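You operate a simulated robot arm through the tools that you are given. There is no shell and no other tool. Be economical: measure what you need, move in short steps, check, and stop when the job is done.

You run a simulated two-armed robot. Do the job below in one go: nothing can be reset, and whatever is moved stays where it is left.

TASK
Seat the loose cylinder on peg 1, dip the rack and let the last drips fall into the pan.
Fine: lid open, crank fully DOWN, hold it there three seconds, then fully UP, pan IN till the drips stop, tank lid closed at the end; the air at table 2 stays on; leave the tank's valves.

Only the result counts: the job must be done as asked and must still hold three seconds after the hand-in. Knocking over, shifting, dropping, spilling or breaking anything else fails it. A push-on lid holds only when it is set on centred and level and pressed home; a screw cap is set on level and turned clockwise until tight.

THE ROBOT
Two 7-joint arms with three-finger grippers on one trunk, on a base that drives. Base frame: it is fixed to the floor where the robot stands at the start and does not move with it; the origin is under the middle of the robot, x ahead of it, y to its left, z up. Units: mm, rad, N and s.
The left shoulder is at the start at [13, 154, 1064], the right one opposite. With the tool pointing down near the work surface each hand reaches from about 200 to 600 mm from the robot's upright axis, wherever it stands, measured 20 degrees to its own side. Places, roughly: cream cube (3x3x3 cm) [800, 300, 1000]; cream cylinder (3x3x4 cm) [800, 400, 1000]; fill lever [500, 900, 900]; lift crank [500, -100, 900]; peg 1 of the peg rack [800, 500, 1000]; peg rack [800, 400, 1100]; tank drain lever [600, 400, 800]; tank drip pan [800, 100, 1000]; tank lid [800, 400, 900]; water valve lever [600, 600, 800]. Payload 2.69 kg a hand.
Tool frame (each hand has its own): the origin (TCP) lies between the finger pads and is the grasp point; the fingertips stand 29 mm ahead of it; z points along the fingers, y is the line along which they close. Largest opening 120 mm; the body of the gripper starts 78 mm behind the TCP.
Orientation is that of the tool frame in the base frame, as a unit quaternion [w, x, y, z]. With the fingers straight down and closing along the base's y, the tool's x points along the base's -x, its y along +y and its z along -z.

THE INTERFACE
- The arms move only by the tool servo_tool. It takes "left_increments", "right_increments" or both (then of equal length, played together; a hand with none holds still); each is a list of rows, each a list of 7 numbers: the turn, a rotation vector about the base's x, y, z in rad, then the shift along the base's x, y, z in mm, then the gripper command, from -1 (fully open) to 1 (shut), values between in proportion. In form: [[rx, ry, rz, dx, dy, dz, fingers], ...]. A call has 1 to 12 rows; each row is the pose to reach, as a shift and turn from the pose commanded when the call began. Rows are played at 5 a second. More than 50 mm and 0.15 rad between two rows, or a gripper value outside its range, and nothing of the call is played. A pose out of reach is approached as far as the arm can. The call stops where the force on the tool passes 90 N (or 10 N more than at its start, if that is more) or the arm is blocked; 0.2 s more then pass. The fingers move at their own pace and stop on an object; they squeeze with about 28 N. The grip force told is the motor's: it shows also when the fingers shut on nothing. Time passes only in rows, and 0.2 s behind the last, so rows that repeat a pose let the fingers close. The reply holds the time, the measured pose of the TCP, the force on the tool along the base axes, the opening and the grip force, in the units named above and with some noise, with the torque about the TCP (base axes, N m) and any sound that the robot's microphone picked up, and new pictures: "pictures" is both (left out), scene, wrist or none (wrist: the cameras of the hands that moved).
- Cameras (640 x 400 px; columns grow to the right, rows downward): "scene" is now at [110, 26, 1243.2]; the picture's right is [0.28, -0.96, 0.00], its down [-0.27, -0.08, -0.96] and it looks along [0.92, 0.26, -0.28] (base axes); focal length 214 px, centre (320, 200). "left" rides on the left gripper at [63, 0, -104] in its tool frame; the picture's right is [-0.01, 1.00, 0.00], its down [-0.83, 0.00, -0.56] and it looks along [-0.56, 0.00, 0.83] (tool axes); focal length 275 px, centre (320, 200). "right" rides on the right gripper at [63, 0, -104] in its tool frame; the picture's right is [0.01, 1.00, 0.00], its down [-0.83, 0.00, -0.56] and it looks along [-0.56, 0.00, 0.83] (tool axes); focal length 275 px, centre (320, 200). There is no depth. A picture from a camera that has moved, and an enlarged one, comes with that camera's place and axes in the base frame and with its lens.
- move_column(by): slides the trunk up (or, below 0, down) by that many mm; the arms and the scene camera ride with it, the base frame stays. It gives what a move gives, with no picture.
- roll_base(legs): drives the robot by 1 to 6 legs, each [ahead, left, turn to the left] in mm, mm and rad, along the robot's own axes; the way and the turn of a leg run together, so that a leg with both is an arc; at most 1500 mm and 3.142 rad a leg. The arms and the cameras ride along, it lands a little off, and it stops where it bumps. It gives what a move gives, and a new picture of the scene camera.
- head_to(pan, tilt): turns the head with the scene camera to pan (to the left, within 1.396 rad either way) and tilt (down, from -0.506 to 1.204), counted from straight ahead of the robot. It gives what a move gives, and a new picture of the scene camera.
- enlarge(camera, box): a new picture of the part [left, top, right, bottom] of that camera's present view, enlarged. The clock stands still meanwhile.
- sign_off(): hands the job in; it is judged then, once.

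Go step by step. Nothing tells you exact positions but the pictures and the camera data: compare them with the known pose of the tool, close in by small moves and look again before you grip or let go. The budget is 120 turns and 260 pictures, counting those below and the enlarged ones. Unless the task says otherwise, let go and move clear before handing in, and close with one line.

The tools are called after "Request:" as name(argument=value, ...) on one line, values as JSON. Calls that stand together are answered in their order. servo_tool: Moves the arms, as the interface text tells. Its arguments: {"type":"object","properties":{"left_increments":{"type":"array","items":{"type":"array","items":{"type":"number"}}},"right_increments":{"type":"array","items":{"type":"array","items":{"type":"number"}}},"pictures":{"type":"string","enum":["both","scene","wrist","none"]}},"required":[]} The other tools are called the same way: move_column (by) slides the trunk up or down; roll_base (legs) drives the base; head_to (pan, tilt) turns the head that bears the scene camera; enlarge (camera, box) takes an enlarged picture of a part of a camera's view; sign_off () hands the job in.

At the start:

```text
time: 0.0
left_position: [321.2, 248.4, 1199.0]
left_orientation: [0.001, 0.0, 1.0, 0.0]
left_ft_force: [-0.6, 0.2, -0.3]
left_torque: [0.0, -0.03, -0.02]
left_width: 119.9
left_grip_force: 0.1
right_position: [281.1, -20.5, 1165.1]
right_orientation: [0.002, 0.001, 1.0, 0.001]
right_ft_force: [-0.2, -0.8, -0.5]
right_torque: [-0.02, 0.0, 0.01]
right_width: 120.4
right_grip_force: 0.1
trunk travel left (down, up): [-425.0, 13.0]
robot x, y, heading: [-0.9, 2.4, -0.001]
head pan, tilt: [0.279, 0.288]
```

scene: 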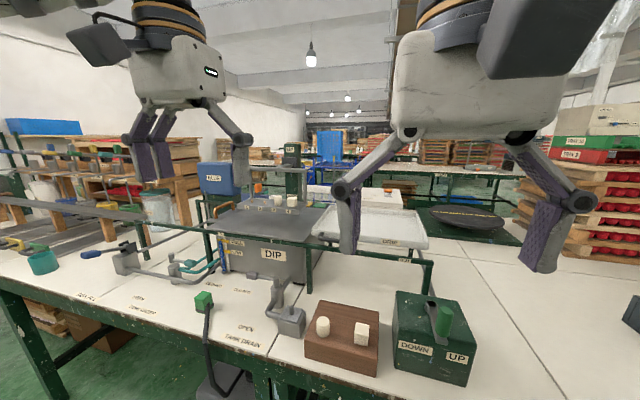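
right: 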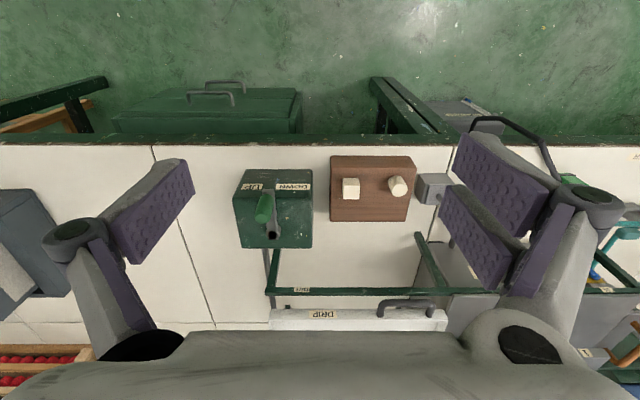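
left: 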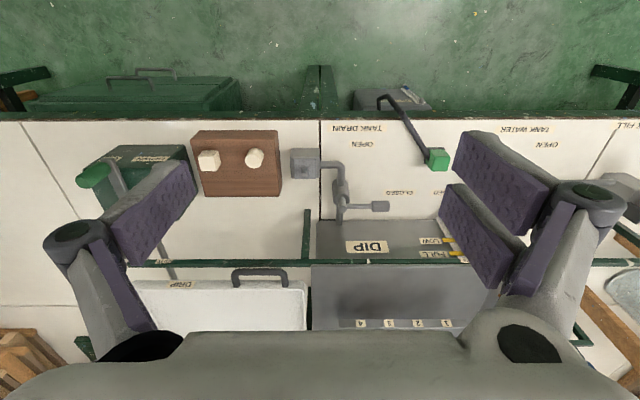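

I see the dip tank with its lid, the pan labelled DRIP, a wooden block with a cube and a cylinder, and the UP/DOWN crank box. I'll enlarge the key areas before moving.

Request:
enlarge(camera="scene", box=[180, 120, 440, 290])

Request:
enlarge(camera="scene", box=[280, 260, 500, 400])

Request:
enlarge(camera="left", box=[80, 120, 480, 370])

```text
2.35 times, centred on (310, 205) of scene
camera zoom: at [110.0, 26.0, 1243.2], right [0.28, -0.96, 0.0], down [-0.27, -0.08, -0.96], along [0.92, 0.26, -0.28], focal length 505 px, centre (344, 188)
```

zoom: 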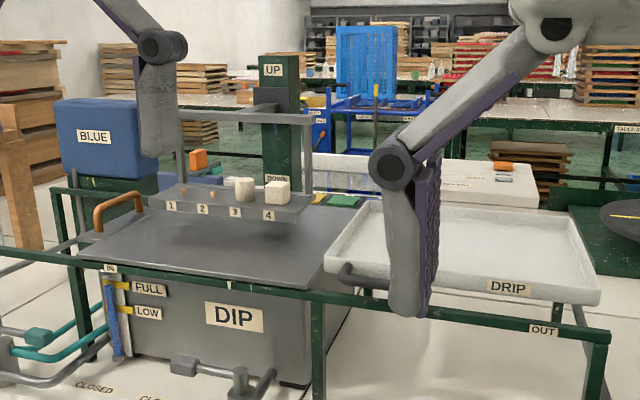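

```text
2.86 times, centred on (390, 330) of scene
camera zoom: at [110.0, 26.0, 1243.2], right [0.28, -0.96, 0.0], down [-0.27, -0.08, -0.96], along [0.92, 0.26, -0.28], focal length 613 px, centre (120, -171)
```

zoom: 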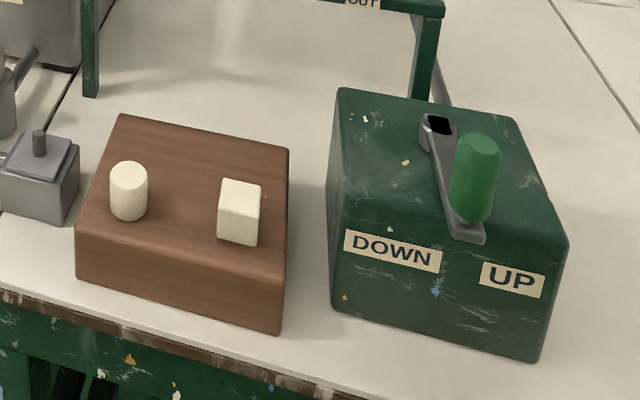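

```text
1.60 times, centred on (280, 245) of left
camera zoom: at [258.8, 249.2, 1301.8], right [0.0, 1.0, 0.0], down [0.83, 0.0, 0.56], along [0.56, 0.0, -0.83], focal length 440 px, centre (384, 128)
```

zoom: 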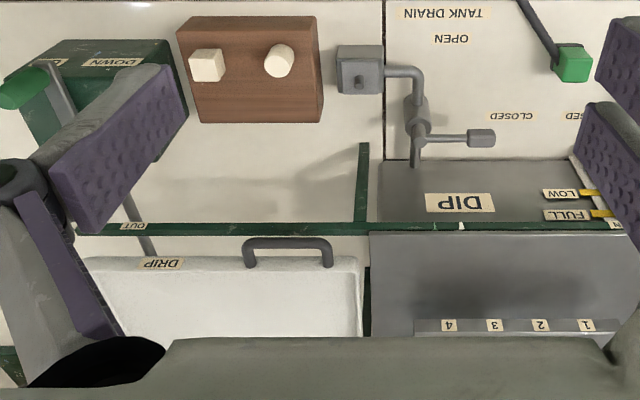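

The rack is UP with pegs 1 and 2 empty, the pan is OUT and the lid (orange handle) is shut. I'll drive left a little to get a clear view of the tank and of how the lid works.

Request:
roll_base(legs=[[0, 300, 0]])

Request:
head_to(pan=0.0, tilt=0.45)

Request:
enlarge(camera="scene", box=[200, 60, 480, 260])

Request:
enlarge(camera="left", box=[0, 0, 640, 400])

```text
time: 2.9
left_position: [322.6, 545.3, 1199.2]
left_orientation: [0.0, 0.002, 1.0, 0.0]
left_ft_force: [0.0, 0.3, -0.3]
left_torque: [-0.02, -0.01, 0.02]
left_width: 120.1
left_grip_force: 0.2
right_position: [282.0, 276.3, 1164.6]
right_orientation: [0.001, 0.003, 1.0, 0.001]
right_ft_force: [-0.6, 0.1, 0.2]
right_torque: [0.0, 0.0, 0.0]
right_width: 120.0
right_grip_force: 0.1
trunk travel left (down, up): [-425.0, 13.0]
robot x, y, heading: [-2.5, 300.5, -0.007]
head pan, tilt: [0.279, 0.288]
camera scene: at [110.7, 323.3, 1243.2], right [0.27, -0.96, 0.0], down [-0.27, -0.08, -0.96], along [0.92, 0.26, -0.28], focal length 214 px, centre (320, 200)
```

scene: 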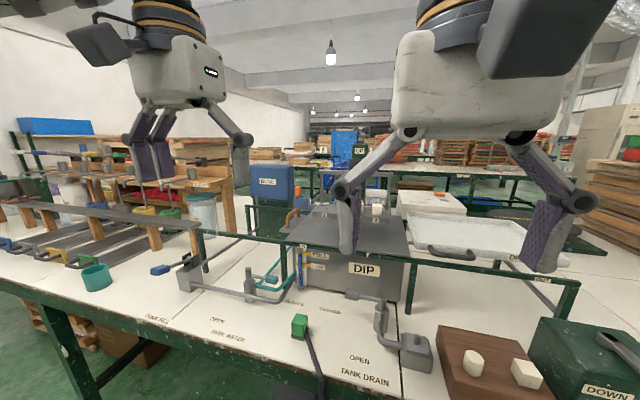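

```text
time: 3.7
left_position: [323.1, 544.1, 1198.2]
left_orientation: [0.001, 0.002, 1.0, 0.0]
left_ft_force: [0.7, 0.2, -0.6]
left_torque: [0.01, -0.03, 0.02]
left_width: 119.8
left_grip_force: 0.0
right_position: [281.4, 276.5, 1165.0]
right_orientation: [0.001, 0.002, 1.0, 0.001]
right_ft_force: [-1.0, -0.3, 0.3]
right_torque: [0.01, -0.02, 0.01]
right_width: 119.9
right_grip_force: 0.1
trunk travel left (down, up): [-425.0, 13.0]
robot x, y, heading: [4.5, 301.3, -0.005]
head pan, tilt: [0.0, 0.45]
camera scene: at [112.7, 297.3, 1228.2], right [0.0, -1.0, 0.0], down [-0.43, 0.0, -0.9], along [0.9, 0.0, -0.43], focal length 214 px, centre (320, 200)
```

scene: 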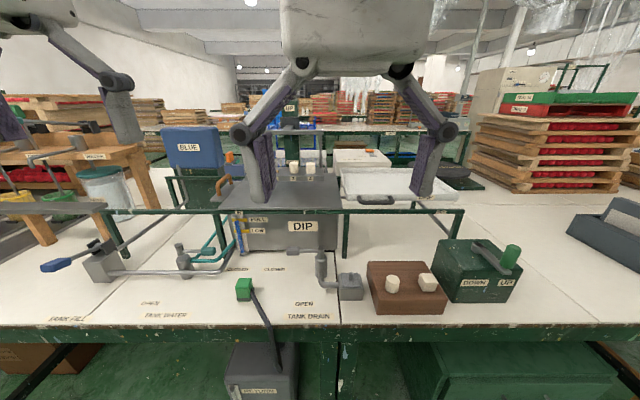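

```text
2.00 times, centred on (340, 160) of scene
camera zoom: at [112.7, 297.3, 1228.2], right [0.0, -1.0, 0.0], down [-0.43, 0.0, -0.9], along [0.9, 0.0, -0.43], focal length 429 px, centre (280, 280)
```

zoom: 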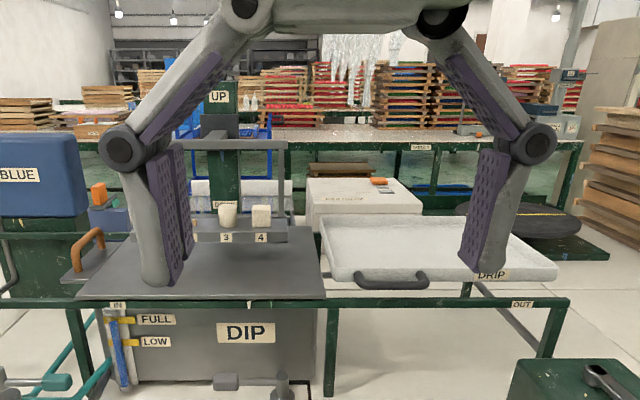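

```text
1.00 times, centred on (320, 200) of left (not enlarged: the box is as wide or as high as the picture)
camera zoom: at [260.3, 545.6, 1301.8], right [0.01, 1.0, 0.0], down [0.83, -0.01, 0.56], along [0.56, 0.0, -0.83], focal length 275 px, centre (320, 200)
```

zoom: 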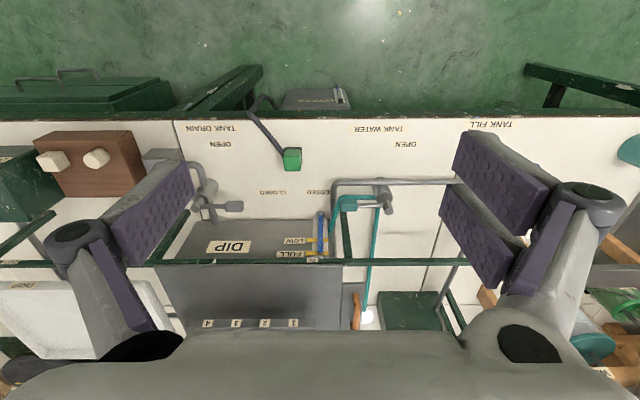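

The lid's handle is on its left edge. I'll swing the right arm out of view and look at the lid and rack properly.

Request:
servo_tool(right_increments=[[0, 0, 0, 0, -50, 0, -1], [0, 0, 0, 0, -100, 0, -1], [0, 0, 0, 0, -150, 0, -1], [0, 0, 0, 0, -200, 0, -1], [0, 0, 0, 0, -250, 0, -1], [0, 0, 0, 0, -300, 0, -1], [0, 0, 0, 0, -340, 0, -1]], pictures="scene")

Request:
enlarge(camera="scene", box=[180, 80, 420, 230])

```text
time: 5.3
left_position: [323.7, 543.7, 1198.8]
left_orientation: [0.0, 0.002, 1.0, 0.0]
left_ft_force: [-1.0, -0.1, -0.2]
left_torque: [0.04, -0.02, -0.01]
left_width: 119.6
left_grip_force: 0.0
right_position: [307.9, -49.2, 1139.8]
right_orientation: [0.001, 0.003, 1.0, 0.001]
right_ft_force: [0.5, 0.2, -0.7]
right_torque: [0.01, 0.04, -0.02]
right_width: 119.9
right_grip_force: 0.1
right hand out of reach, approached as far as the arm can: row 6, 7
trunk travel left (down, up): [-425.0, 13.0]
robot x, y, heading: [-2.4, 296.8, 0.001]
head pan, tilt: [0.0, 0.45]
camera scene: at [113.0, 296.7, 1228.1], right [0.0, -1.0, 0.0], down [-0.44, 0.0, -0.9], along [0.9, 0.0, -0.44], focal length 214 px, centre (320, 200)
```

scene: 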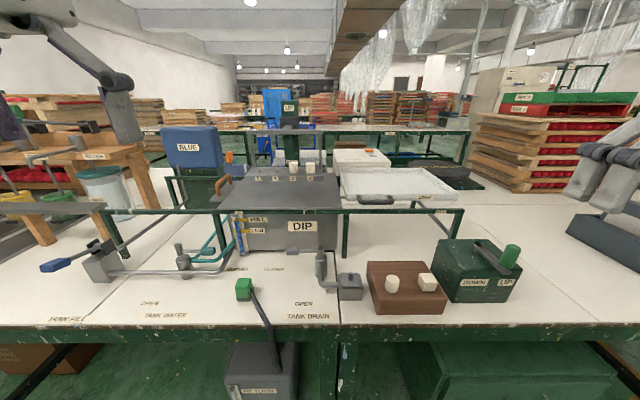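

```text
2.67 times, centred on (300, 155) of scene
camera zoom: at [113.0, 296.7, 1228.1], right [0.0, -1.0, 0.0], down [-0.44, 0.0, -0.9], along [0.9, 0.0, -0.44], focal length 572 px, centre (373, 320)
```

zoom: 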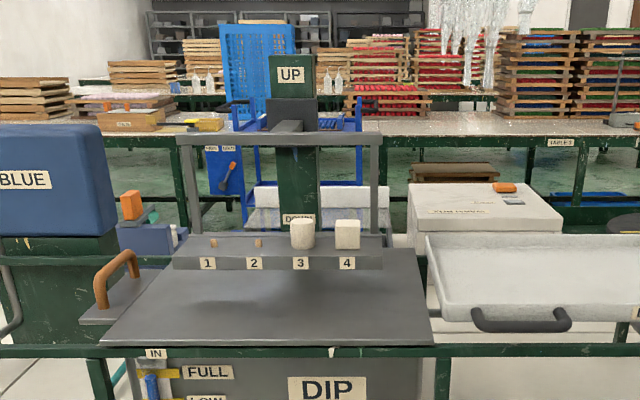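

Peg 1 lies near [812, 501, 1000] under the rack's top bar, so the cylinder has to go in from the front with a tilted tool. I'll look down to see how much room the base has in front of the table.

Request:
head_to(pan=0.0, tilt=1.2)

```text
time: 6.4
left_position: [322.7, 544.0, 1199.0]
left_orientation: [0.001, 0.002, 1.0, 0.0]
left_ft_force: [-0.1, -0.4, 0.3]
left_torque: [-0.02, 0.02, -0.03]
left_width: 120.1
left_grip_force: 0.0
right_position: [307.6, -46.2, 1140.0]
right_orientation: [0.001, 0.002, 1.0, 0.001]
right_ft_force: [0.6, -0.8, 0.3]
right_torque: [0.02, 0.0, 0.02]
right_width: 119.8
right_grip_force: 0.1
trunk travel left (down, up): [-425.0, 13.0]
robot x, y, heading: [0.4, 294.1, -0.004]
head pan, tilt: [0.0, 1.201]
camera scene: at [76.8, 297.4, 1170.1], right [0.0, -1.0, 0.0], down [-0.93, 0.0, -0.36], along [0.36, 0.0, -0.93], focal length 214 px, centre (320, 200)
```

scene: 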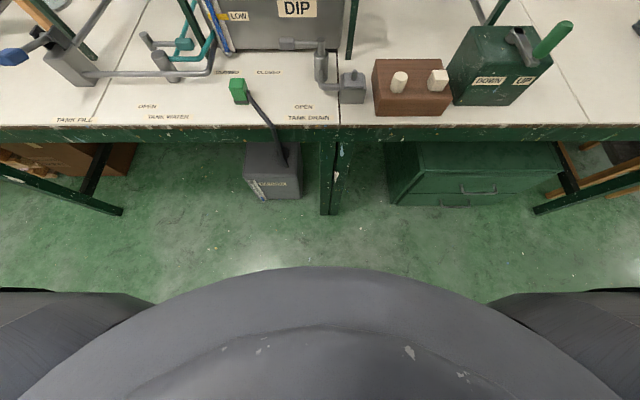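

There is ample floor clearance in front of the table. I'll drive 200 mm ahead and study the rack, peg 1 and the left post from closer.

Request:
roll_base(legs=[[200, 100, 0]])

Request:
head_to(pan=0.15, tilt=0.5)

Request:
enlarge(camera="scene", box=[230, 60, 430, 185])

Request:
enlarge(camera="left", box=[80, 150, 560, 400])

```text
time: 8.1
left_position: [522.8, 643.9, 1198.7]
left_orientation: [0.001, 0.002, 1.0, 0.001]
left_ft_force: [1.1, -0.1, -0.8]
left_torque: [0.0, 0.02, 0.01]
left_width: 120.0
left_grip_force: 0.1
right_position: [508.4, 52.8, 1139.7]
right_orientation: [0.002, 0.002, 1.0, 0.001]
right_ft_force: [-0.1, 0.0, 0.0]
right_torque: [0.01, 0.0, -0.03]
right_width: 120.1
right_grip_force: 0.0
trunk travel left (down, up): [-425.0, 13.0]
robot x, y, heading: [199.1, 398.2, -0.004]
head pan, tilt: [0.0, 1.201]
camera scene: at [276.6, 397.0, 1170.0], right [0.0, -1.0, 0.0], down [-0.93, 0.0, -0.36], along [0.36, 0.0, -0.93], focal length 214 px, centre (320, 200)
```

scene: 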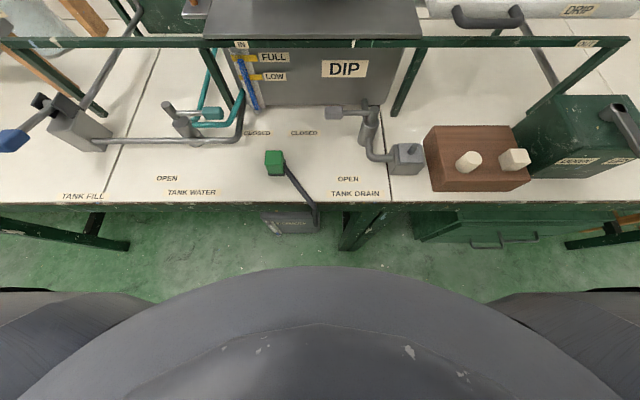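

```text
time: 9.1
left_position: [522.0, 644.8, 1198.1]
left_orientation: [0.001, 0.001, 1.0, -0.001]
left_ft_force: [0.2, -0.4, -0.1]
left_torque: [-0.02, 0.04, 0.03]
left_width: 119.8
left_grip_force: 0.0
right_position: [508.1, 52.6, 1139.6]
right_orientation: [0.001, 0.003, 1.0, 0.001]
right_ft_force: [-0.1, 0.8, 0.4]
right_torque: [-0.02, 0.0, 0.01]
right_width: 120.1
right_grip_force: 0.1
trunk travel left (down, up): [-425.0, 13.0]
robot x, y, heading: [197.2, 396.2, -0.009]
head pan, tilt: [0.15, 0.499]
camera scene: at [310.3, 410.2, 1223.7], right [0.15, -0.99, 0.0], down [-0.47, -0.07, -0.88], along [0.87, 0.13, -0.48], focal length 214 px, centre (320, 200)
```

scene: 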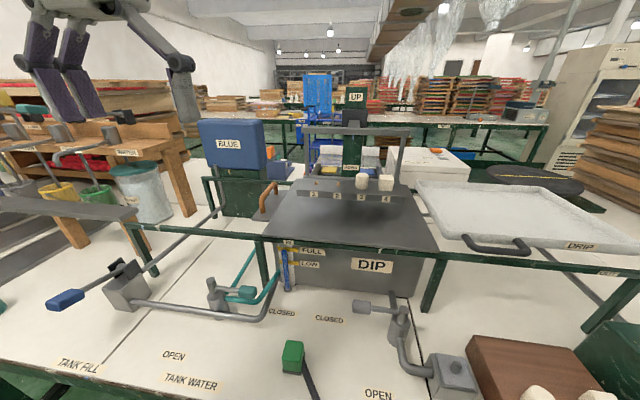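

```text
3.20 times, centred on (330, 122) of scene
camera zoom: at [310.3, 410.2, 1223.7], right [0.15, -0.99, 0.0], down [-0.47, -0.07, -0.88], along [0.87, 0.13, -0.48], focal length 686 px, centre (288, 448)
```

zoom: 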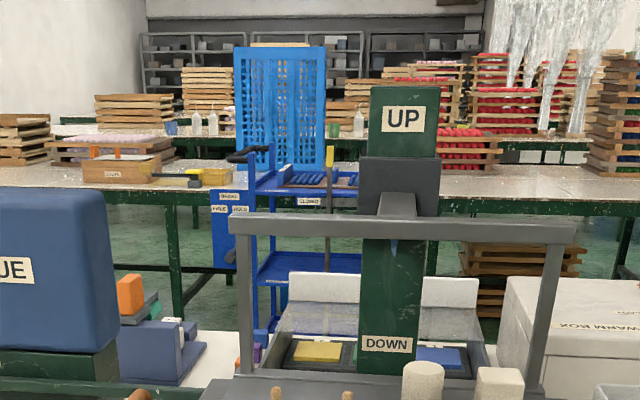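

```text
1.33 times, centred on (320, 275) of left
camera zoom: at [459.6, 645.0, 1301.8], right [0.01, 1.0, 0.0], down [0.83, -0.01, 0.56], along [0.56, 0.0, -0.83], focal length 367 px, centre (320, 100)
```

zoom: 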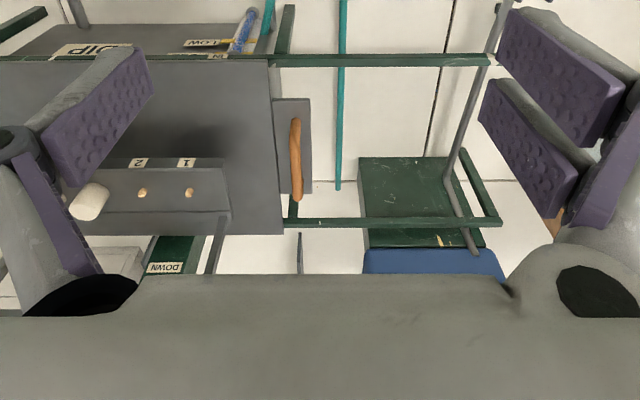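

The posts and bar sit behind the pegs, and the lid slides left along the frame by its orange handle. I'll drive back toward the wooden block to pick up the loose cylinder with the left arm.

Request:
roll_base(legs=[[-150, -390, 0]])

Request:
servo_tool(left_increments=[[0, -0.14, 0, 0, -15, -20, -1], [0, -0.28, 0, 0, -30, -40, -1], [0, -0.42, 0, 0, -45, -60, -1], [0, -0.56, 0, 0, -60, -80, -1], [0, -0.7, 0, 0, -75, -100, -1], [0, -0.8, 0, 0, -90, -120, -1], [0, -0.87, 0, 0, -105, -140, -1]], pictures="both")

```text
time: 12.7
left_position: [368.5, 255.7, 1199.0]
left_orientation: [0.001, 0.002, 1.0, 0.0]
left_ft_force: [-0.6, -0.6, 0.2]
left_torque: [0.02, -0.01, -0.02]
left_width: 120.1
left_grip_force: 0.0
right_position: [353.2, -334.4, 1139.1]
right_orientation: [0.0, 0.003, 1.0, 0.001]
right_ft_force: [0.0, -0.4, -0.2]
right_torque: [0.01, -0.02, -0.01]
right_width: 119.9
right_grip_force: 0.1
trunk travel left (down, up): [-425.0, 13.0]
robot x, y, heading: [45.1, 12.5, -0.0]
head pan, tilt: [0.15, 0.499]
camera scene: at [156.7, 23.1, 1223.7], right [0.15, -0.99, 0.0], down [-0.47, -0.07, -0.88], along [0.87, 0.13, -0.48], focal length 214 px, centre (320, 200)
```

scene: 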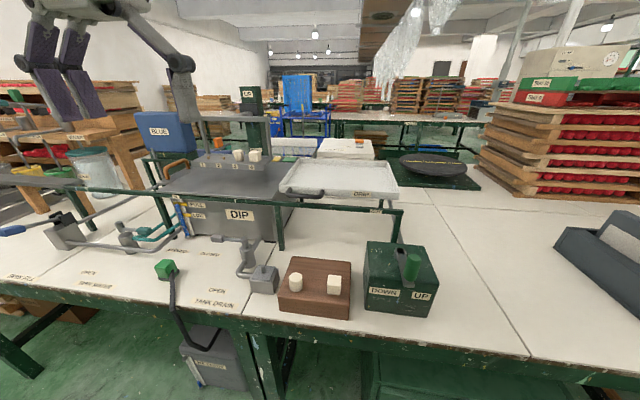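

```text
time: 14.3
left_position: [380.8, 145.3, 1069.1]
left_orientation: [0.421, 0.002, 0.907, 0.0]
left_ft_force: [0.7, 0.3, 0.8]
left_torque: [0.0, 0.02, 0.0]
left_width: 119.8
left_grip_force: 0.1
left hand out of reach, approached as far as the arm can: row 7
right_position: [354.8, -334.8, 1138.2]
right_orientation: [0.0, 0.003, 1.0, 0.001]
right_ft_force: [1.5, -0.2, -0.9]
right_torque: [0.01, 0.01, 0.0]
right_width: 120.0
right_grip_force: 0.1
trunk travel left (down, up): [-425.0, 13.0]
robot x, y, heading: [48.2, 12.4, -0.003]
head pan, tilt: [0.15, 0.499]
camera scene: at [157.4, 22.5, 1223.6], right [0.14, -0.99, 0.0], down [-0.47, -0.07, -0.88], along [0.87, 0.13, -0.48], focal length 214 px, centre (320, 200)
camera left: at [261.0, 146.8, 1087.7], right [0.01, 1.0, 0.01], down [0.11, -0.01, 0.99], along [0.99, 0.0, -0.11], focal length 275 px, centre (320, 200)
```

scene: 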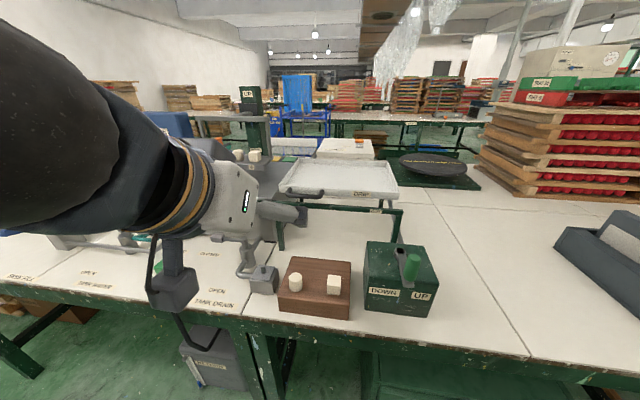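
left: 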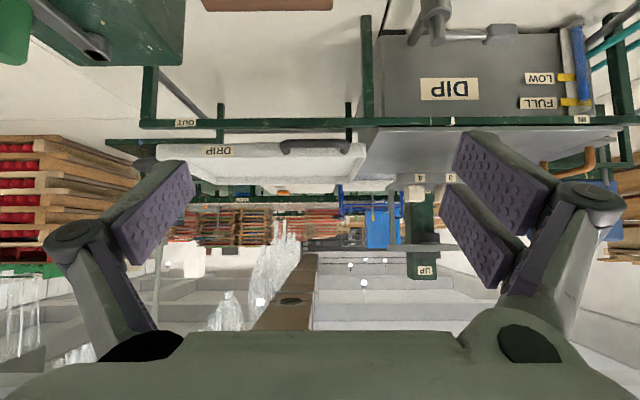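

The tool is tilted about 50° forward. I'll move it down in front of the cylinder with the fingers part-open so they clear the cube, then look with the wrist camera.

Request:
servo_tool(left_increments=[[0, 0, 0, 10, -4, -40, -0.17], [0, 0, 0, 20, -8, -80, -0.17], [0, 0, 0, 30, -12, -120, -0.17], [0, 0, 0, 40, -17, -150, -0.17], [0, 0, 0, 40, -17, -170, -0.17]], pictures="both")

Request:
enlarge(camera="left", box=[120, 0, 520, 250])

Request:
enlarge(camera="scene", box=[200, 200, 440, 350])

```text
time: 15.5
left_position: [429.3, 122.8, 897.2]
left_orientation: [0.422, 0.002, 0.907, 0.001]
left_ft_force: [0.9, -0.8, -0.4]
left_torque: [0.03, 0.03, 0.01]
left_width: 70.1
left_grip_force: 0.0
left hand out of reach, approached as far as the arm can: row 1, 2, 3, 4, 5
right_position: [353.3, -334.8, 1138.6]
right_orientation: [0.001, 0.002, 1.0, 0.001]
right_ft_force: [-0.6, 0.1, 0.4]
right_torque: [0.01, 0.0, 0.03]
right_width: 119.9
right_grip_force: 0.0
trunk travel left (down, up): [-425.0, 13.0]
robot x, y, heading: [45.7, 7.6, -0.004]
head pan, tilt: [0.15, 0.499]
camera scene: at [157.0, 23.3, 1223.7], right [0.15, -0.99, 0.0], down [-0.47, -0.07, -0.88], along [0.87, 0.13, -0.48], focal length 214 px, centre (320, 200)
camera left: at [310.1, 125.0, 915.5], right [0.01, 1.0, 0.01], down [0.11, -0.01, 0.99], along [0.99, 0.0, -0.11], focal length 275 px, centre (320, 200)
```

scene: 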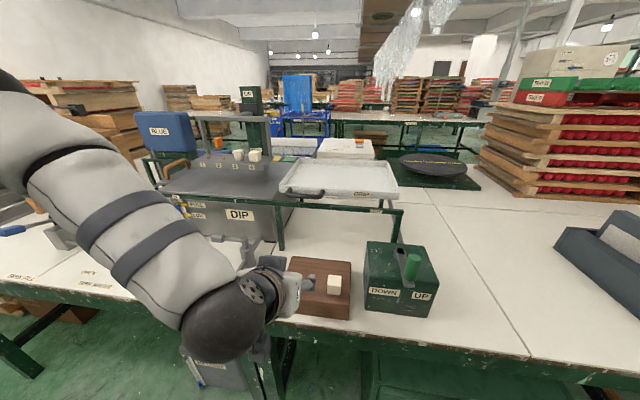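
left: 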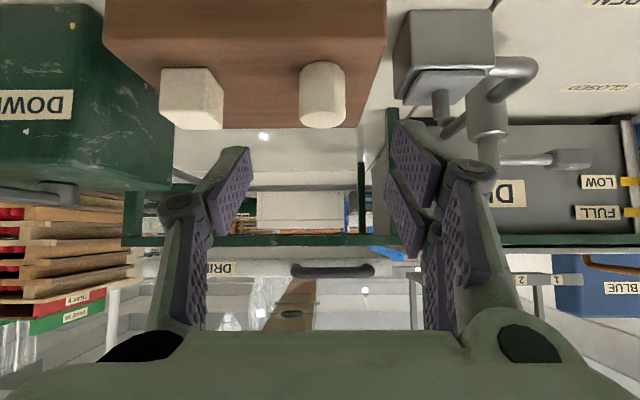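

```text
1.60 times, centred on (320, 125) of left
camera zoom: at [310.1, 125.0, 915.5], right [0.01, 1.0, 0.01], down [0.11, -0.01, 0.99], along [0.99, 0.0, -0.11], focal length 440 px, centre (320, 320)
```

zoom: 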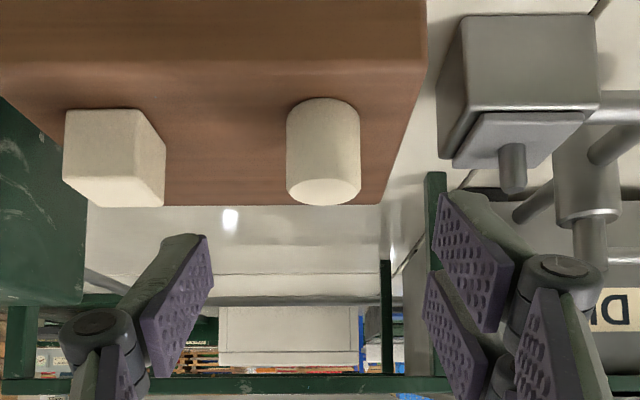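

```text
2.67 times, centred on (320, 275) of scene
camera zoom: at [157.0, 23.3, 1223.7], right [0.15, -0.99, 0.0], down [-0.47, -0.07, -0.88], along [0.87, 0.13, -0.48], focal length 572 px, centre (320, 0)
```

zoom: 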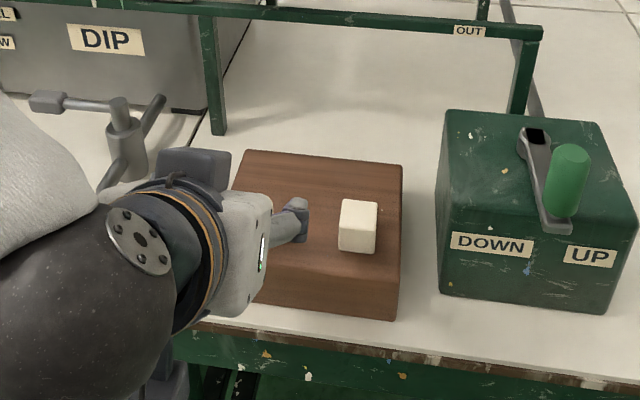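

The cylinder stands at about [488, 126], base near z 802. I'll bring the fingers around it in two stages.

Request:
servo_tool(left_increments=[[0, 0, 0, 15, 2, -20, -0.17], [0, 0, 0, 30, 3, -40, -0.17], [0, 0, 0, 45, 3, -55, -0.17], [0, 0, 0, 45, 3, -55, -0.17]], pictures="wrist")

Request:
enlarge(camera="scene", box=[240, 230, 360, 305])

```text
time: 16.5
left_position: [473.9, 127.4, 843.9]
left_orientation: [0.421, 0.001, 0.907, 0.001]
left_ft_force: [0.4, 0.0, 0.8]
left_torque: [0.01, 0.02, 0.01]
left_width: 70.3
left_grip_force: 0.0
right_position: [354.0, -334.7, 1139.8]
right_orientation: [0.001, 0.003, 1.0, 0.001]
right_ft_force: [-0.2, 0.1, 0.0]
right_torque: [-0.01, 0.0, 0.01]
right_width: 120.0
right_grip_force: 0.2
trunk travel left (down, up): [-425.0, 13.0]
robot x, y, heading: [45.6, 9.9, -0.007]
head pan, tilt: [0.15, 0.499]
camera left: at [354.0, 128.4, 861.9], right [0.01, 1.0, 0.01], down [0.11, -0.01, 0.99], along [0.99, -0.01, -0.11], focal length 275 px, centre (320, 200)
```

left: 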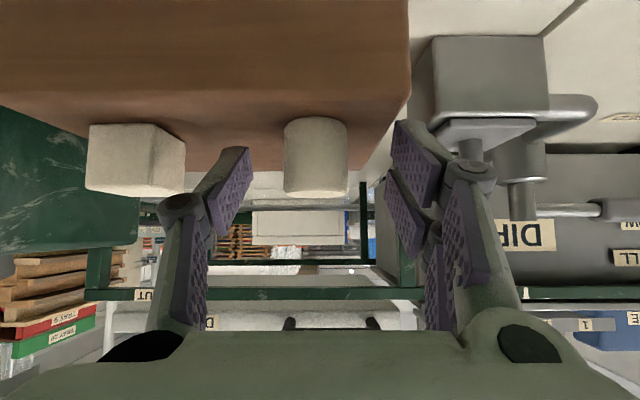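

```text
5.33 times, centred on (300, 268) of scene
camera zoom: at [156.6, 23.3, 1223.8], right [0.15, -0.99, 0.0], down [-0.47, -0.07, -0.88], along [0.87, 0.13, -0.48], focal length 1144 px, centre (427, -160)
```

zoom: 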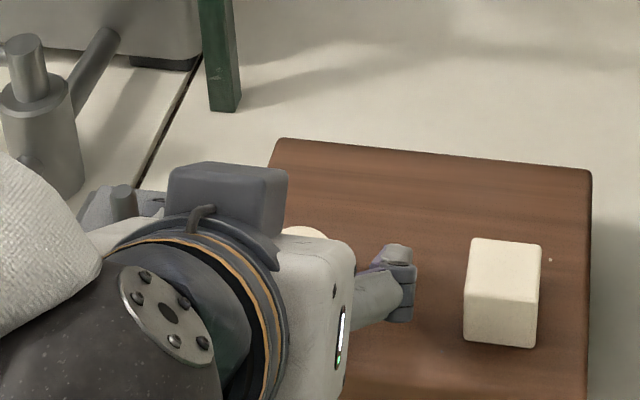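

Nearly there; the last step is forward 12, down 10 and slightly right, then I close.

Request:
servo_tool(left_increments=[[0, 0, 0, 7, -2, -5, -0.17], [0, 0, 0, 12, -2, -10, -0.17], [0, 0, 0, 12, -2, -10, 0.3], [0, 0, 0, 12, -2, -10, 1], [0, 0, 0, 12, -2, -10, 1]], pictures="both")

Request:
enlarge(camera="left", box=[200, 80, 440, 230])

```text
time: 17.7
left_position: [482.4, 128.8, 838.3]
left_orientation: [0.427, -0.001, 0.904, 0.003]
left_ft_force: [-39.8, 33.7, 49.0]
left_torque: [0.26, 0.91, 1.34]
left_width: 64.8
left_grip_force: 45.3
right_position: [346.4, -332.4, 1141.5]
right_orientation: [0.005, 0.002, 1.0, 0.0]
right_ft_force: [0.7, -0.6, -0.7]
right_torque: [-0.01, 0.05, 0.01]
right_width: 120.1
right_grip_force: 0.0
trunk travel left (down, up): [-425.0, 13.0]
robot x, y, heading: [50.2, 8.4, -0.0]
head pan, tilt: [0.15, 0.499]
camera scene: at [149.3, 26.3, 1224.7], right [0.15, -0.99, 0.0], down [-0.47, -0.07, -0.88], along [0.87, 0.13, -0.47], focal length 214 px, centre (320, 200)
camera left: at [362.0, 130.0, 854.6], right [0.0, 1.0, 0.01], down [0.1, -0.01, 1.0], along [1.0, 0.0, -0.1], focal length 275 px, centre (320, 200)
```

scene: 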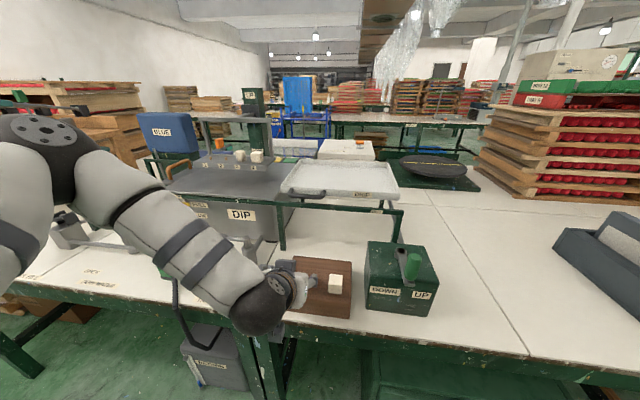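
left: 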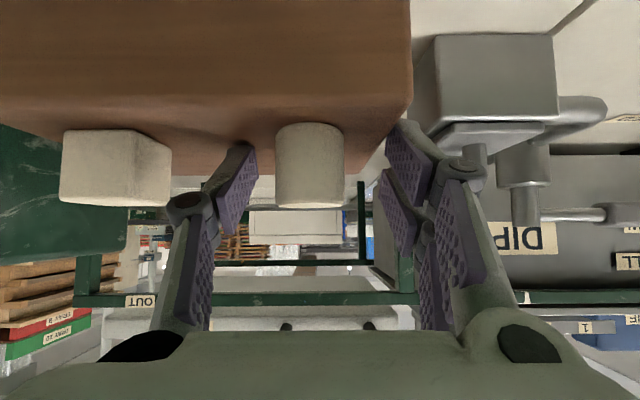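

```text
2.67 times, centred on (320, 155) of left
camera zoom: at [362.0, 130.0, 854.6], right [0.0, 1.0, 0.01], down [0.1, -0.01, 1.0], along [1.0, 0.0, -0.1], focal length 734 px, centre (320, 320)
```

zoom: 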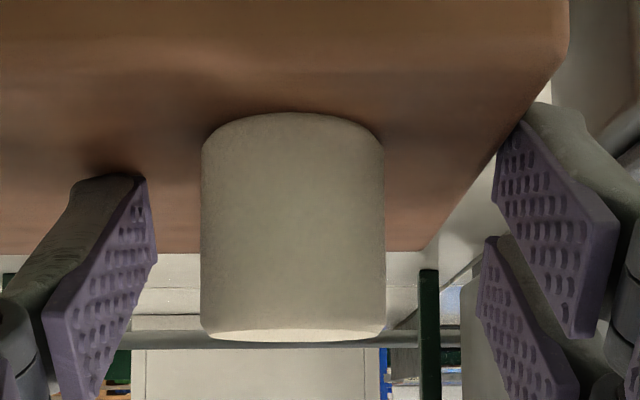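

The fingertips touched the block top, which is at about z 812, higher than I took it. I'll lift by about 9 mm and check that the force clears.

Request:
servo_tool(left_increments=[[0, 0, 0, 0, 0, 5, -0.17], [0, 0, 0, 0, 0, 9, -0.17], [0, 0, 0, 0, 0, 9, -0.17]], pictures="wrist")

```text
time: 18.5
left_position: [486.4, 124.7, 840.2]
left_orientation: [0.421, 0.003, 0.907, 0.0]
left_ft_force: [2.7, 9.7, -7.8]
left_torque: [-0.08, 0.03, 0.03]
left_width: 74.4
left_grip_force: 3.2
right_position: [353.8, -334.6, 1138.3]
right_orientation: [0.0, 0.003, 1.0, 0.001]
right_ft_force: [-0.1, 0.1, -0.2]
right_torque: [0.03, 0.01, 0.0]
right_width: 119.9
right_grip_force: 0.1
trunk travel left (down, up): [-425.0, 13.0]
robot x, y, heading: [48.4, 6.2, -0.002]
head pan, tilt: [0.15, 0.499]
camera left: at [366.0, 126.5, 858.8], right [0.01, 1.0, 0.01], down [0.11, -0.01, 0.99], along [0.99, -0.01, -0.11], focal length 275 px, centre (320, 200)
```

left: 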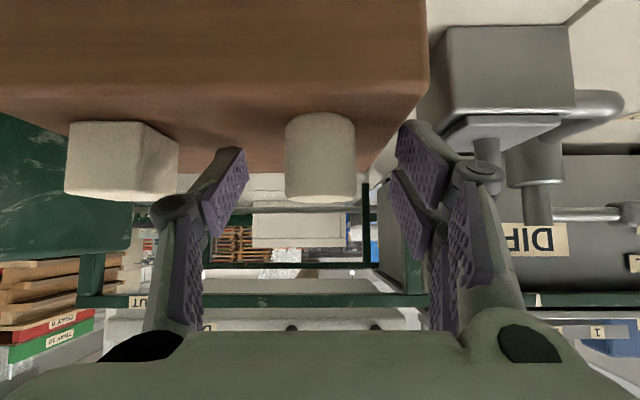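

There is still some residual force on the right-hand finger, so I'll look closely at what it touches.

Request:
enlarge(camera="left", box=[380, 70, 620, 220])

Request:
enlarge(camera="scene", box=[230, 230, 350, 305])

Request:
servo_tool(left_increments=[[0, 0, 0, 0, 0, 2, -0.17], [0, 0, 0, 0, 0, 2, -0.17]], pictures="none")

```text
2.67 times, centred on (500, 145) of left
camera zoom: at [366.0, 126.5, 858.8], right [0.01, 1.0, 0.01], down [0.11, -0.01, 0.99], along [0.99, -0.01, -0.11], focal length 734 px, centre (-160, 347)
```

zoom: 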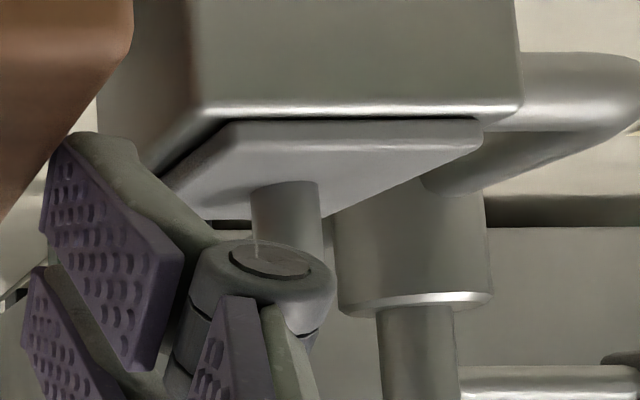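

```text
5.33 times, centred on (290, 268) of scene
camera zoom: at [157.8, 24.0, 1223.4], right [0.14, -0.99, 0.0], down [-0.47, -0.07, -0.88], along [0.87, 0.13, -0.48], focal length 1144 px, centre (480, -160)
```

zoom: 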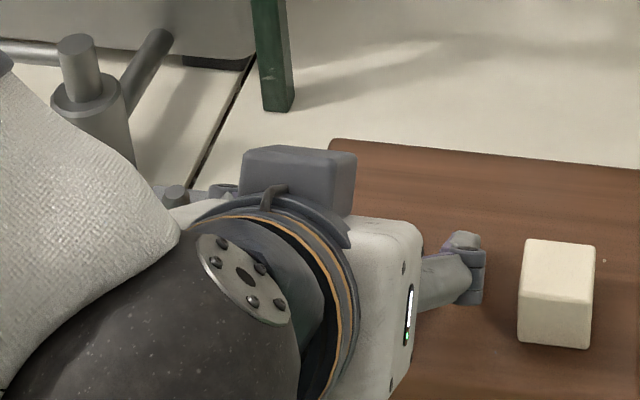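

```text
time: 19.1
left_position: [486.9, 125.1, 843.5]
left_orientation: [0.422, 0.002, 0.907, 0.0]
left_ft_force: [-0.4, 6.9, -6.4]
left_torque: [-0.07, 0.05, 0.03]
left_width: 74.2
left_grip_force: 2.9
right_position: [353.3, -334.2, 1140.1]
right_orientation: [0.001, 0.002, 1.0, 0.001]
right_ft_force: [0.6, 0.2, 0.6]
right_torque: [-0.02, -0.02, 0.05]
right_width: 120.0
right_grip_force: 0.1
trunk travel left (down, up): [-425.0, 13.0]
robot x, y, heading: [47.3, 9.8, -0.007]
head pan, tilt: [0.15, 0.499]
```

The left (+y) finger had gone down beside the block's edge. I'll lift clear, narrow the opening to about 50 mm so both fingers stay over the block, and look again.

Request:
servo_tool(left_increments=[[0, 0, 0, 0, 0, 10, -0.2], [0, 0, 0, -5, 0, 25, -0.2], [0, 0, 0, -5, 0, 25, 0.15], [0, 0, 0, -5, 0, 25, 0.15]], pictures="wrist")

Request:
enlarge(camera="left", box=[200, 50, 440, 200])

```text
time: 20.1
left_position: [480.0, 125.3, 870.5]
left_orientation: [0.421, 0.001, 0.907, 0.001]
left_ft_force: [-0.1, -0.2, -0.4]
left_torque: [0.03, -0.02, -0.02]
left_width: 51.0
left_grip_force: 0.1
right_position: [353.7, -335.3, 1139.3]
right_orientation: [0.001, 0.002, 1.0, 0.0]
right_ft_force: [-0.4, -0.8, 0.3]
right_torque: [0.0, 0.0, 0.02]
right_width: 120.0
right_grip_force: 0.2
trunk travel left (down, up): [-425.0, 13.0]
robot x, y, heading: [46.6, 11.2, -0.01]
head pan, tilt: [0.15, 0.499]
camera left: at [360.6, 126.5, 887.8], right [0.01, 1.0, 0.01], down [0.11, -0.01, 0.99], along [0.99, -0.01, -0.11], focal length 275 px, centre (320, 200)
```

left: 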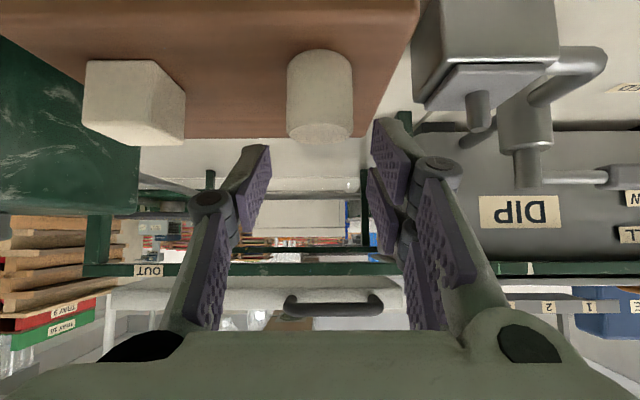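

```text
2.67 times, centred on (320, 125) of left
camera zoom: at [360.6, 126.5, 887.8], right [0.01, 1.0, 0.01], down [0.11, -0.01, 0.99], along [0.99, -0.01, -0.11], focal length 734 px, centre (320, 400)
```

zoom: 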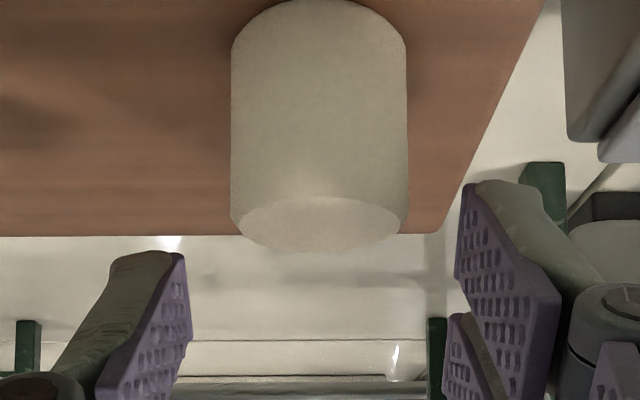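

Cylinder still upright and everything in place. I'll lower to z ≈ 842 with the narrow opening and check forces before closing.

Request:
servo_tool(left_increments=[[0, 0, 0, -2, 0, -14, 0.15], [0, 0, 0, -4, 0, -24, 0.15], [0, 0, 0, -4, 0, -28, 0.15]], pictures="wrist")

Request:
enlarge(camera="left", box=[200, 80, 440, 230])

```text
time: 20.9
left_position: [477.6, 124.1, 849.1]
left_orientation: [0.43, 0.001, 0.903, 0.002]
left_ft_force: [-3.3, 0.4, 37.5]
left_torque: [1.22, -0.18, 0.47]
left_width: 54.0
left_grip_force: 2.3
right_position: [349.4, -335.6, 1142.3]
right_orientation: [0.004, 0.003, 1.0, 0.001]
right_ft_force: [-0.1, 1.4, 0.3]
right_torque: [0.02, 0.02, -0.01]
right_width: 120.2
right_grip_force: 0.0
trunk travel left (down, up): [-425.0, 13.0]
robot x, y, heading: [44.3, 12.8, 0.0]
head pan, tilt: [0.15, 0.499]
camera left: at [357.5, 125.6, 864.4], right [0.01, 1.0, 0.01], down [0.09, -0.01, 1.0], along [1.0, -0.01, -0.09], focal length 275 px, centre (320, 200)
```

left: 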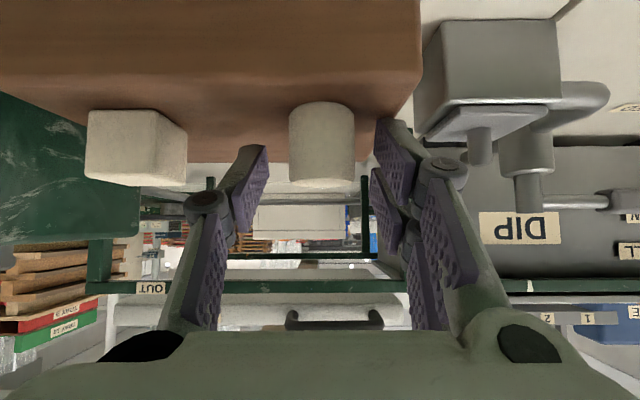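

```text
2.67 times, centred on (320, 155) of left
camera zoom: at [357.5, 125.6, 864.4], right [0.01, 1.0, 0.01], down [0.09, -0.01, 1.0], along [1.0, -0.01, -0.09], focal length 734 px, centre (320, 320)
```

zoom: 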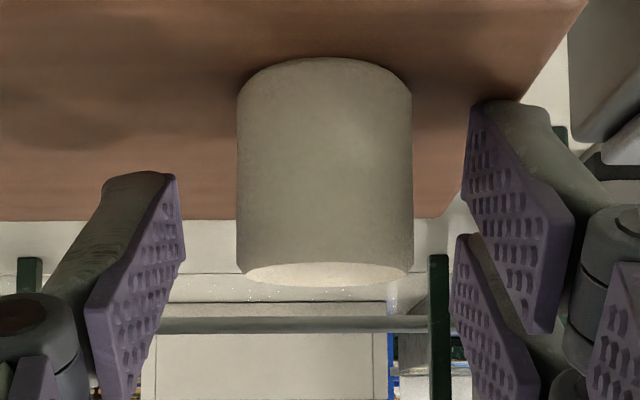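

One side of the gripper has a forked finger whose lower prong reaches the block first. A steeper tool (about 20° off vertical) suits it better, so I'll lift, turn the hand and look again.

Request:
servo_tool(left_increments=[[0, 0, 0, 0, 0, 20, 0.15], [0, 0.13, 0, 0, 0, 40, 0.15], [0, 0.26, 0, 0, 0, 50, 0.15], [0, 0.39, 0, 0, 0, 50, 0.15], [0, 0.52, 0, 0, 0, 50, 0.15], [0, 0.52, 0, 0, 0, 50, 0.0]], pictures="both")

Request:
enlarge(camera="left", box=[160, 50, 480, 250])

```text
time: 22.3
left_position: [477.3, 124.5, 891.6]
left_orientation: [0.174, 0.002, 0.985, 0.0]
left_ft_force: [0.9, 0.5, 0.8]
left_torque: [0.02, 0.04, 0.0]
left_width: 60.0
left_grip_force: 0.0
right_position: [353.0, -335.8, 1139.1]
right_orientation: [0.002, 0.002, 1.0, 0.001]
right_ft_force: [0.5, -0.1, 0.4]
right_torque: [-0.02, -0.01, 0.03]
right_width: 120.1
right_grip_force: 0.1
trunk travel left (down, up): [-425.0, 13.0]
robot x, y, heading: [45.5, 12.9, -0.007]
head pan, tilt: [0.15, 0.499]
camera scene: at [156.7, 23.4, 1223.7], right [0.15, -0.99, 0.0], down [-0.47, -0.07, -0.88], along [0.87, 0.13, -0.48], focal length 214 px, centre (320, 200)
camera left: at [382.6, 126.6, 966.1], right [0.01, 1.0, 0.0], down [0.59, -0.01, 0.81], along [0.81, -0.01, -0.59], focal length 275 px, centre (320, 200)
```

scene: 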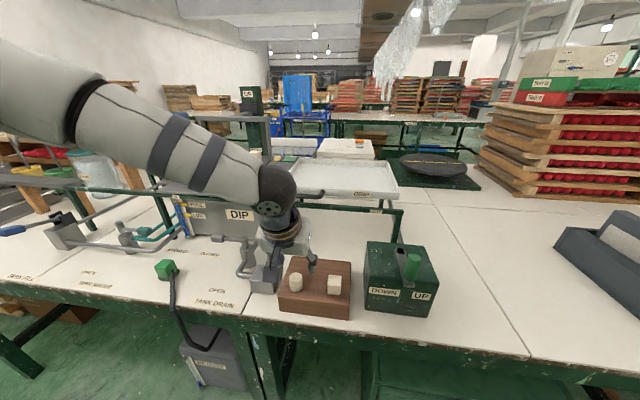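
left: 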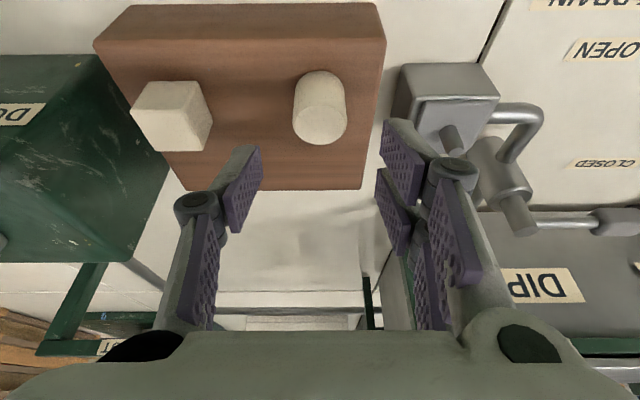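

```text
2.00 times, centred on (320, 150) of left
camera zoom: at [382.6, 126.6, 966.1], right [0.01, 1.0, 0.0], down [0.59, -0.01, 0.81], along [0.81, -0.01, -0.59], focal length 551 px, centre (320, 300)
```

zoom: 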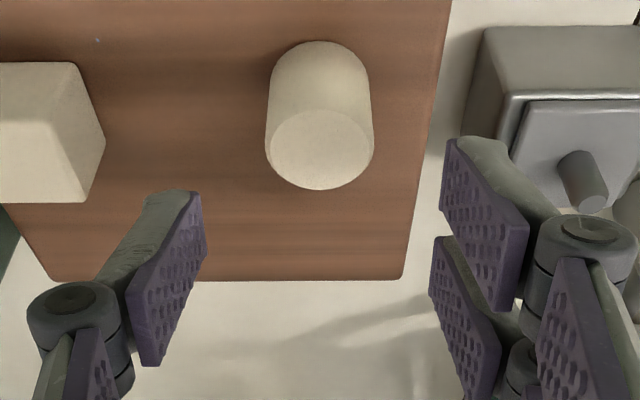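

At this steeper angle there is good room. I'll lower over the cylinder to TCP z ≈ 852 with a 50 mm opening.

Request:
servo_tool(left_increments=[[0, 0, 0, 2, 1, -15, 0.17], [0, 0, 0, 3, 1, -30, 0.17], [0, 0, 0, 3, 1, -39, 0.17], [0, 0, 0, 3, 1, -39, 0.17]], pictures="wrist")

Request:
enlarge(camera="left", box=[160, 50, 480, 250])

```text
time: 23.3
left_position: [479.6, 126.6, 853.3]
left_orientation: [0.175, 0.002, 0.985, 0.002]
left_ft_force: [-0.3, 0.3, 0.6]
left_torque: [-0.02, -0.01, 0.02]
left_width: 49.9
left_grip_force: 0.0
right_position: [353.8, -334.5, 1140.2]
right_orientation: [0.001, 0.003, 1.0, 0.001]
right_ft_force: [0.2, 0.0, -0.9]
right_torque: [0.06, -0.03, 0.03]
right_width: 119.7
right_grip_force: 0.2
trunk travel left (down, up): [-425.0, 13.0]
robot x, y, heading: [43.3, 8.3, -0.004]
head pan, tilt: [0.15, 0.499]
camera left: at [385.1, 127.7, 927.7], right [0.01, 1.0, 0.0], down [0.59, -0.01, 0.81], along [0.81, 0.0, -0.59], focal length 275 px, centre (320, 200)
```

left: 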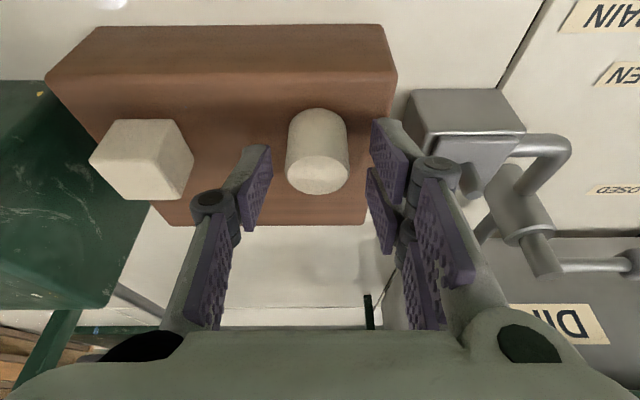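

```text
2.00 times, centred on (320, 150) of left
camera zoom: at [385.1, 127.7, 927.7], right [0.01, 1.0, 0.0], down [0.59, -0.01, 0.81], along [0.81, 0.0, -0.59], focal length 551 px, centre (320, 300)
```

zoom: 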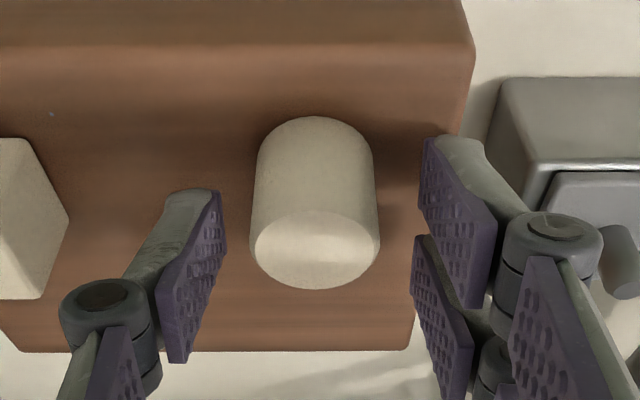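

Fingers straddle the cylinder with no contact. I'll go 4 mm lower and close.

Request:
servo_tool(left_increments=[[0, 0, 0, 2, 0, -4, 0.17], [0, 0, 0, 2, 0, -4, 0.4], [0, 0, 0, 2, 0, -4, 1], [0, 0, 0, 2, 0, -4, 1], [0, 0, 0, 2, 0, -4, 1]], pictures="wrist")

```text
time: 24.5
left_position: [483.2, 128.1, 849.4]
left_orientation: [0.175, 0.002, 0.985, 0.0]
left_ft_force: [0.8, 2.5, 5.6]
left_torque: [0.14, 0.02, -0.01]
left_width: 28.4
left_grip_force: 28.2
right_position: [353.6, -335.3, 1140.2]
right_orientation: [0.001, 0.003, 1.0, 0.001]
right_ft_force: [0.3, -0.2, -0.4]
right_torque: [0.02, -0.01, 0.01]
right_width: 120.1
right_grip_force: 0.1
trunk travel left (down, up): [-425.0, 13.0]
robot x, y, heading: [46.2, 10.4, -0.005]
head pan, tilt: [0.15, 0.499]
camera left: at [387.7, 127.7, 923.8], right [0.01, 1.0, 0.0], down [0.59, -0.01, 0.81], along [0.81, 0.0, -0.59], focal length 275 px, centre (320, 200)
```

left: 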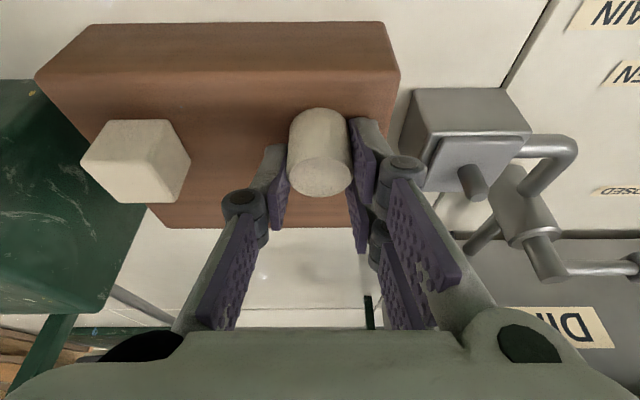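

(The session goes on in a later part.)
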